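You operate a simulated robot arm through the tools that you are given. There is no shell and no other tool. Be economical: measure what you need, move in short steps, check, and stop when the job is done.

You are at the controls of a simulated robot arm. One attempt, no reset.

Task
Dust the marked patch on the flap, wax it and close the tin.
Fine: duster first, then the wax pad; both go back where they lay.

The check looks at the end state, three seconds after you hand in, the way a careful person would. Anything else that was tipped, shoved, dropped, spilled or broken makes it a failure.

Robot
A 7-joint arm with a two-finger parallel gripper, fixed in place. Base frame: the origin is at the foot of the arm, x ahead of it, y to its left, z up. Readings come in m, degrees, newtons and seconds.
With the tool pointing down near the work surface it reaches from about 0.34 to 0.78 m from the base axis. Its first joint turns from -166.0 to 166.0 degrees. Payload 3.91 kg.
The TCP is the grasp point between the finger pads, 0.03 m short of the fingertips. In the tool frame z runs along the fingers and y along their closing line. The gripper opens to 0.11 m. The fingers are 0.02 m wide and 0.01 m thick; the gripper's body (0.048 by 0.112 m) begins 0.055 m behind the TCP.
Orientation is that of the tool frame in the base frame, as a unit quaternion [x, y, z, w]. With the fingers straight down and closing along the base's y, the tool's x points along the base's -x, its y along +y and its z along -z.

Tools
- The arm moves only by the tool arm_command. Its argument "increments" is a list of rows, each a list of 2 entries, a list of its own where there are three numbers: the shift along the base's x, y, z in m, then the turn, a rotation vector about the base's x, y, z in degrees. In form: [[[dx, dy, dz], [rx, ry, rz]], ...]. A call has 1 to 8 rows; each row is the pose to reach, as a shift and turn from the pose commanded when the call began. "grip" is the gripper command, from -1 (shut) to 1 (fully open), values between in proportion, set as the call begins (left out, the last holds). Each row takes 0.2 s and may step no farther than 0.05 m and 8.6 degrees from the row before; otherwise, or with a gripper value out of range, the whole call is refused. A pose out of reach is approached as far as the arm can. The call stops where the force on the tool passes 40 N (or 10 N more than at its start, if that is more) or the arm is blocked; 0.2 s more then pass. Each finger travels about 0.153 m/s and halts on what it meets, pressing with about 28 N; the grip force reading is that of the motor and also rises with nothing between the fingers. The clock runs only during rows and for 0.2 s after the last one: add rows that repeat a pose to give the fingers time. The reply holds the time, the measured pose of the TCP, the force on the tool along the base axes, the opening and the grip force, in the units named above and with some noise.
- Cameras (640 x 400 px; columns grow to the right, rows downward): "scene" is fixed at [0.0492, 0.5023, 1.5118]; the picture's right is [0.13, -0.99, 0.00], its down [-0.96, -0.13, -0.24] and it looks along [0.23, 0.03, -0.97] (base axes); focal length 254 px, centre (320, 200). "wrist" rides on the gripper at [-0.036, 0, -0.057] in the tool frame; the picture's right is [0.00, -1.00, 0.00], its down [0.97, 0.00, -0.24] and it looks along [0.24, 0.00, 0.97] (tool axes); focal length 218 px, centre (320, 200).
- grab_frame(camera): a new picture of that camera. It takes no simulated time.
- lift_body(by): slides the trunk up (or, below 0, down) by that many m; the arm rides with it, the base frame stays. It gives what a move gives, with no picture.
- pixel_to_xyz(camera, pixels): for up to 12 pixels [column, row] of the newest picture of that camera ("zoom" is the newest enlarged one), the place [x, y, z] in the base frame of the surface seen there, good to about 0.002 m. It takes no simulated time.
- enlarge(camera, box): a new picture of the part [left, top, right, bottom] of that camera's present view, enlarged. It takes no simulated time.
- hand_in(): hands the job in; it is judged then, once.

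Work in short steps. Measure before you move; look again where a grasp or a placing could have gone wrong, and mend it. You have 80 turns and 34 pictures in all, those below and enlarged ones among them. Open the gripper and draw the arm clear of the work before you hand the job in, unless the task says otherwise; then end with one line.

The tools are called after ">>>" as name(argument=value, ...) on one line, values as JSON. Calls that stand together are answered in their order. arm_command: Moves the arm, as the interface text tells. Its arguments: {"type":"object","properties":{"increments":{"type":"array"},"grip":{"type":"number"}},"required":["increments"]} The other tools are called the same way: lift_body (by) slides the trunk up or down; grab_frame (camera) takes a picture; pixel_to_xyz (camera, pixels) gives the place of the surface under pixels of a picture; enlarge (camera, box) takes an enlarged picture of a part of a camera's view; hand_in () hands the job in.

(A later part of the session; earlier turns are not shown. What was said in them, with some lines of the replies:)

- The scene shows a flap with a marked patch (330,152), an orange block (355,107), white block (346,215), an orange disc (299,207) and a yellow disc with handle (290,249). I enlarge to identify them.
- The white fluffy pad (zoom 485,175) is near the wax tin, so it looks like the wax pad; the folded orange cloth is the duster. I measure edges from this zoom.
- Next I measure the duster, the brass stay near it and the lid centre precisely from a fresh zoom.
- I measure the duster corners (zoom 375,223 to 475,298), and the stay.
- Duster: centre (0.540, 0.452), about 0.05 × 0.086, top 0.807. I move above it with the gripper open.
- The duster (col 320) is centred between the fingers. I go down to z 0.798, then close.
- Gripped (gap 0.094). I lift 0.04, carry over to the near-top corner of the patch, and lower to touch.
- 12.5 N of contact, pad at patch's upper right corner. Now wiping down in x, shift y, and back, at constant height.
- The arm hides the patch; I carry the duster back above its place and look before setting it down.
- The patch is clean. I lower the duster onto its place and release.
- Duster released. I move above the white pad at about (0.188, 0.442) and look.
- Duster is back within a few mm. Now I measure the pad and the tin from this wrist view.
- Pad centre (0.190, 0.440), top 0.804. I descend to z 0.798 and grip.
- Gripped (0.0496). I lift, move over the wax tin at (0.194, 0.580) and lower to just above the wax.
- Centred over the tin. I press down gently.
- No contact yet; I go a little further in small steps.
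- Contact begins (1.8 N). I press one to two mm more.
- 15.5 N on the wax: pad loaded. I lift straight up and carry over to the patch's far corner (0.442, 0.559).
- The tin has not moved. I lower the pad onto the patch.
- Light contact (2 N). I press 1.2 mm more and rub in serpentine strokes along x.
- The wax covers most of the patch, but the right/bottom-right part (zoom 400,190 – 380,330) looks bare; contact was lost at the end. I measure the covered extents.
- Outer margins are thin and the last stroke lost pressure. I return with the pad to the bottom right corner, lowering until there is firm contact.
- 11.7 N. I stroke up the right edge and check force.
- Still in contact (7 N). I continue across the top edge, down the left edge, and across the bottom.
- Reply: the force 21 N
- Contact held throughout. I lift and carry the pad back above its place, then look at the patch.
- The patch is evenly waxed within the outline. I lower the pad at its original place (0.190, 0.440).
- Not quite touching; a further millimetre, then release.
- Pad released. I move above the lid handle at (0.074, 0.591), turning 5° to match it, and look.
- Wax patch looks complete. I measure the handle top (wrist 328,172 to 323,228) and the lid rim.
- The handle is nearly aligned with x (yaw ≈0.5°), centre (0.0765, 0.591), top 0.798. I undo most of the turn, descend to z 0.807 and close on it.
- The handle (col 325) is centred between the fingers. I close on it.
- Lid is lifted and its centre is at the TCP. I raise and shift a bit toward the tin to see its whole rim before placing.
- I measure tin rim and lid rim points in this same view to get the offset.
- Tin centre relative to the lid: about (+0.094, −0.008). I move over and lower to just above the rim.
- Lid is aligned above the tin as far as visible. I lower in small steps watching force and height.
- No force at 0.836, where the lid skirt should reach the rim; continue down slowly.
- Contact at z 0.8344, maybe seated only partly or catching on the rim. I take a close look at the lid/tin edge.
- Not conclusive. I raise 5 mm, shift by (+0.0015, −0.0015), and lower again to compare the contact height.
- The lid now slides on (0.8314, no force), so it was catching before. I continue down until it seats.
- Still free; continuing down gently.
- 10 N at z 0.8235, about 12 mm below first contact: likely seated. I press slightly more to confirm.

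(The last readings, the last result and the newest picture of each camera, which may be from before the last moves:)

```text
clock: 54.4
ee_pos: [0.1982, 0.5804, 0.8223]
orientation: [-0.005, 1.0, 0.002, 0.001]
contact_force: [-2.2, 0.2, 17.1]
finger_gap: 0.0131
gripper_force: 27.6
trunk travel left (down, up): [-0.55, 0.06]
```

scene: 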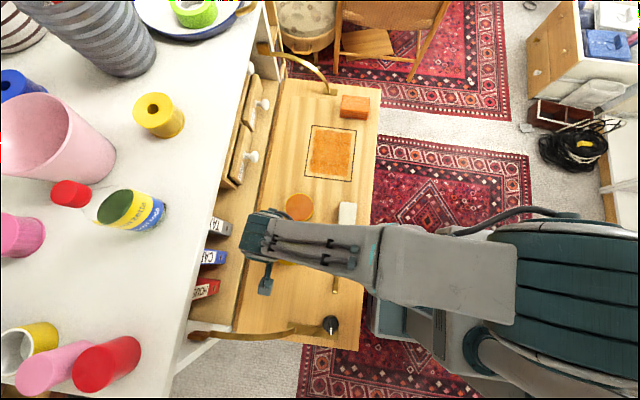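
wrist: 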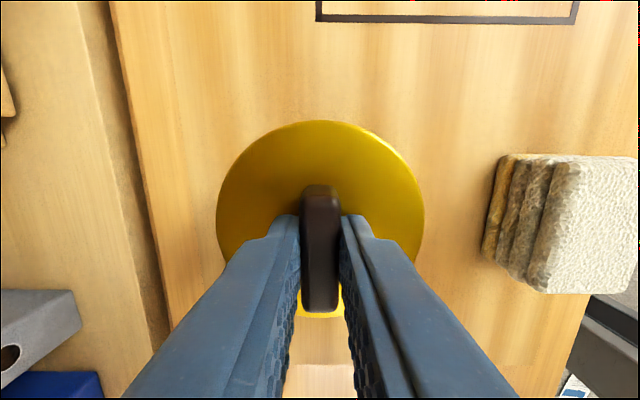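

One more small press to check whether it still yields.

>>> arm_command(increments=[[[0, 0, -0.001], [0, 0, 0]], [[0, 0, -0.0015], [0, 0, 0]], [[0, 0, -0.0015], [0, 0, 0]]])

```text
clock: 55.2
ee_pos: [0.1984, 0.5821, 0.8223]
orientation: [-0.004, 1.0, 0.003, 0.001]
contact_force: [2.3, 2.6, 26.8]
finger_gap: 0.0128
gripper_force: 28.2
trunk travel left (down, up): [-0.55, 0.06]
```

It is firm at 0.822: seated. I relax the load, open the fingers and rise.

>>> arm_command(increments=[[[0, 0, 0.002], [0, 0, 0]], [[0, 0, 0.003], [0, 0, 0]], [[0, 0, 0.003], [0, 0, 0]]])

>>> arm_command(increments=[[[0, 0, 0.0005], [0, 0, 0]], [[0, 0, 0.0005], [0, 0, 0]], [[0, 0, 0.03], [0, 0, 0]], [[0, 0, 0.07], [0, 0, 0]], [[0, 0, 0.11], [0, 0, 0]], [[0, 0, 0.11], [0, 0, 0]]], grip=0)

>>> grab_frame(camera="wrist")

```text
clock: 56.0
ee_pos: [0.1967, 0.5789, 0.8222]
orientation: [-0.005, 1.0, -0.002, 0.0]
contact_force: [4.6, 6.3, 5.1]
finger_gap: 0.0129
gripper_force: 27.9
trunk travel left (down, up): [-0.55, 0.06]
```

```text
clock: 57.4
ee_pos: [0.196, 0.5801, 0.9316]
orientation: [-0.005, 1.0, 0.0, 0.0]
contact_force: [0.5, -0.7, 0.7]
finger_gap: 0.0551
gripper_force: 0.2
trunk travel left (down, up): [-0.55, 0.06]
```

```text
5 pictures are left
```

wrist: 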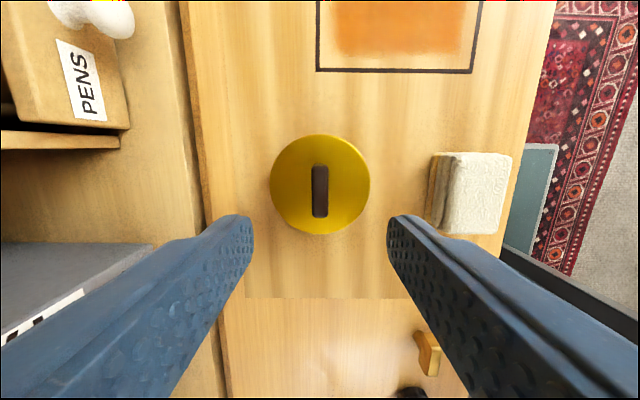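

The lid sits on the tin. I check it is level (rim points), and the pad's place.

>>> pixel_to_xyz(camera="wrist", pixels=[[275, 185], [365, 185], [320, 140], [320, 229], [462, 158], [510, 158], [496, 230], [453, 230]])

>>> arm_command(increments=[[[0.01, -0.04, 0.025], [0, 0, 0]], [[0.02, -0.08, 0.05], [0, 0, 0]], [[0.03, -0.125, 0.07], [0, 0, 0]], [[0.05, -0.17, 0.08], [0, 0, 0]], [[0.07, -0.21, 0.09], [0, 0, 0]], [[0.1, -0.24, 0.1], [0, 0, 0]], [[0.1, -0.24, 0.1], [0, 0, 0]]], grip=1)

>>> grab_frame(camera="scene")

```text
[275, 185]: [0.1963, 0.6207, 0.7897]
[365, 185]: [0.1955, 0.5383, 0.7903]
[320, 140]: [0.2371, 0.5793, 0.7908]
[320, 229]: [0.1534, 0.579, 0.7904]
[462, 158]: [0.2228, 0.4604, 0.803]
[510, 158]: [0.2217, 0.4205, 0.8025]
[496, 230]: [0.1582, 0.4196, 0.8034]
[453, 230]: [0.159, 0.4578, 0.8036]
```

```text
refused: row 3 steps farther than a row can; nothing moved
```

```text
4 pictures are left
```

scene: 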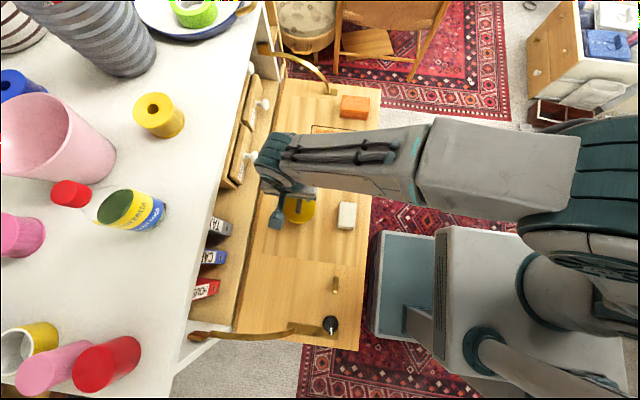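

Lid is level (z 0.790 all round), pad is in place. I retract with smaller steps.

>>> arm_command(increments=[[[0.01, -0.03, 0.025], [0, 0, 0]], [[0.02, -0.065, 0.045], [0, 0, 0]], [[0.03, -0.1, 0.065], [0, 0, 0]], [[0.045, -0.135, 0.08], [0, 0, 0]], [[0.065, -0.17, 0.09], [0, 0, 0]], [[0.085, -0.2, 0.1], [0, 0, 0]], [[0.1, -0.23, 0.11], [0, 0, 0]], [[0.1, -0.23, 0.11], [0, 0, 0]]], grip=1)

>>> enlarge(camera="scene", box=[230, 70, 422, 270])

```text
clock: 59.2
ee_pos: [0.2958, 0.3496, 1.043]
orientation: [-0.004, 1.0, -0.001, -0.001]
contact_force: [-0.4, -0.1, 0.4]
finger_gap: 0.11
gripper_force: 0.0
trunk travel left (down, up): [-0.55, 0.06]
```

```text
2.00 times, centred on (326, 170) of scene
```

zoom: 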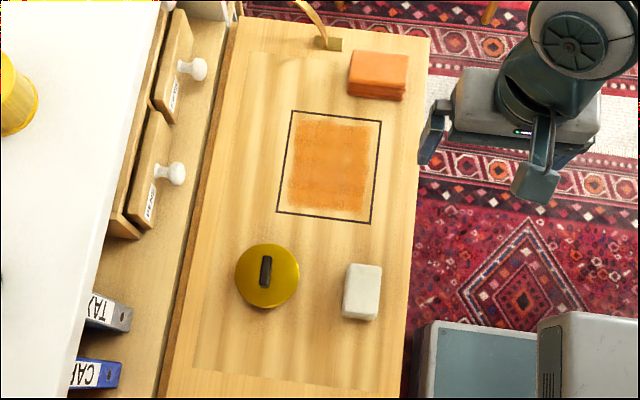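

The patch is clean and evenly waxed, the tin is closed, the duster and pad are back in place, and the arm is clear. I hand in.

>>> hand_in()

```text
The job is handed in.
```

I dusted and waxed the patch and closed the tin; the duster and wax pad are back within about 3 mm of where they lay, and the job is handed in.
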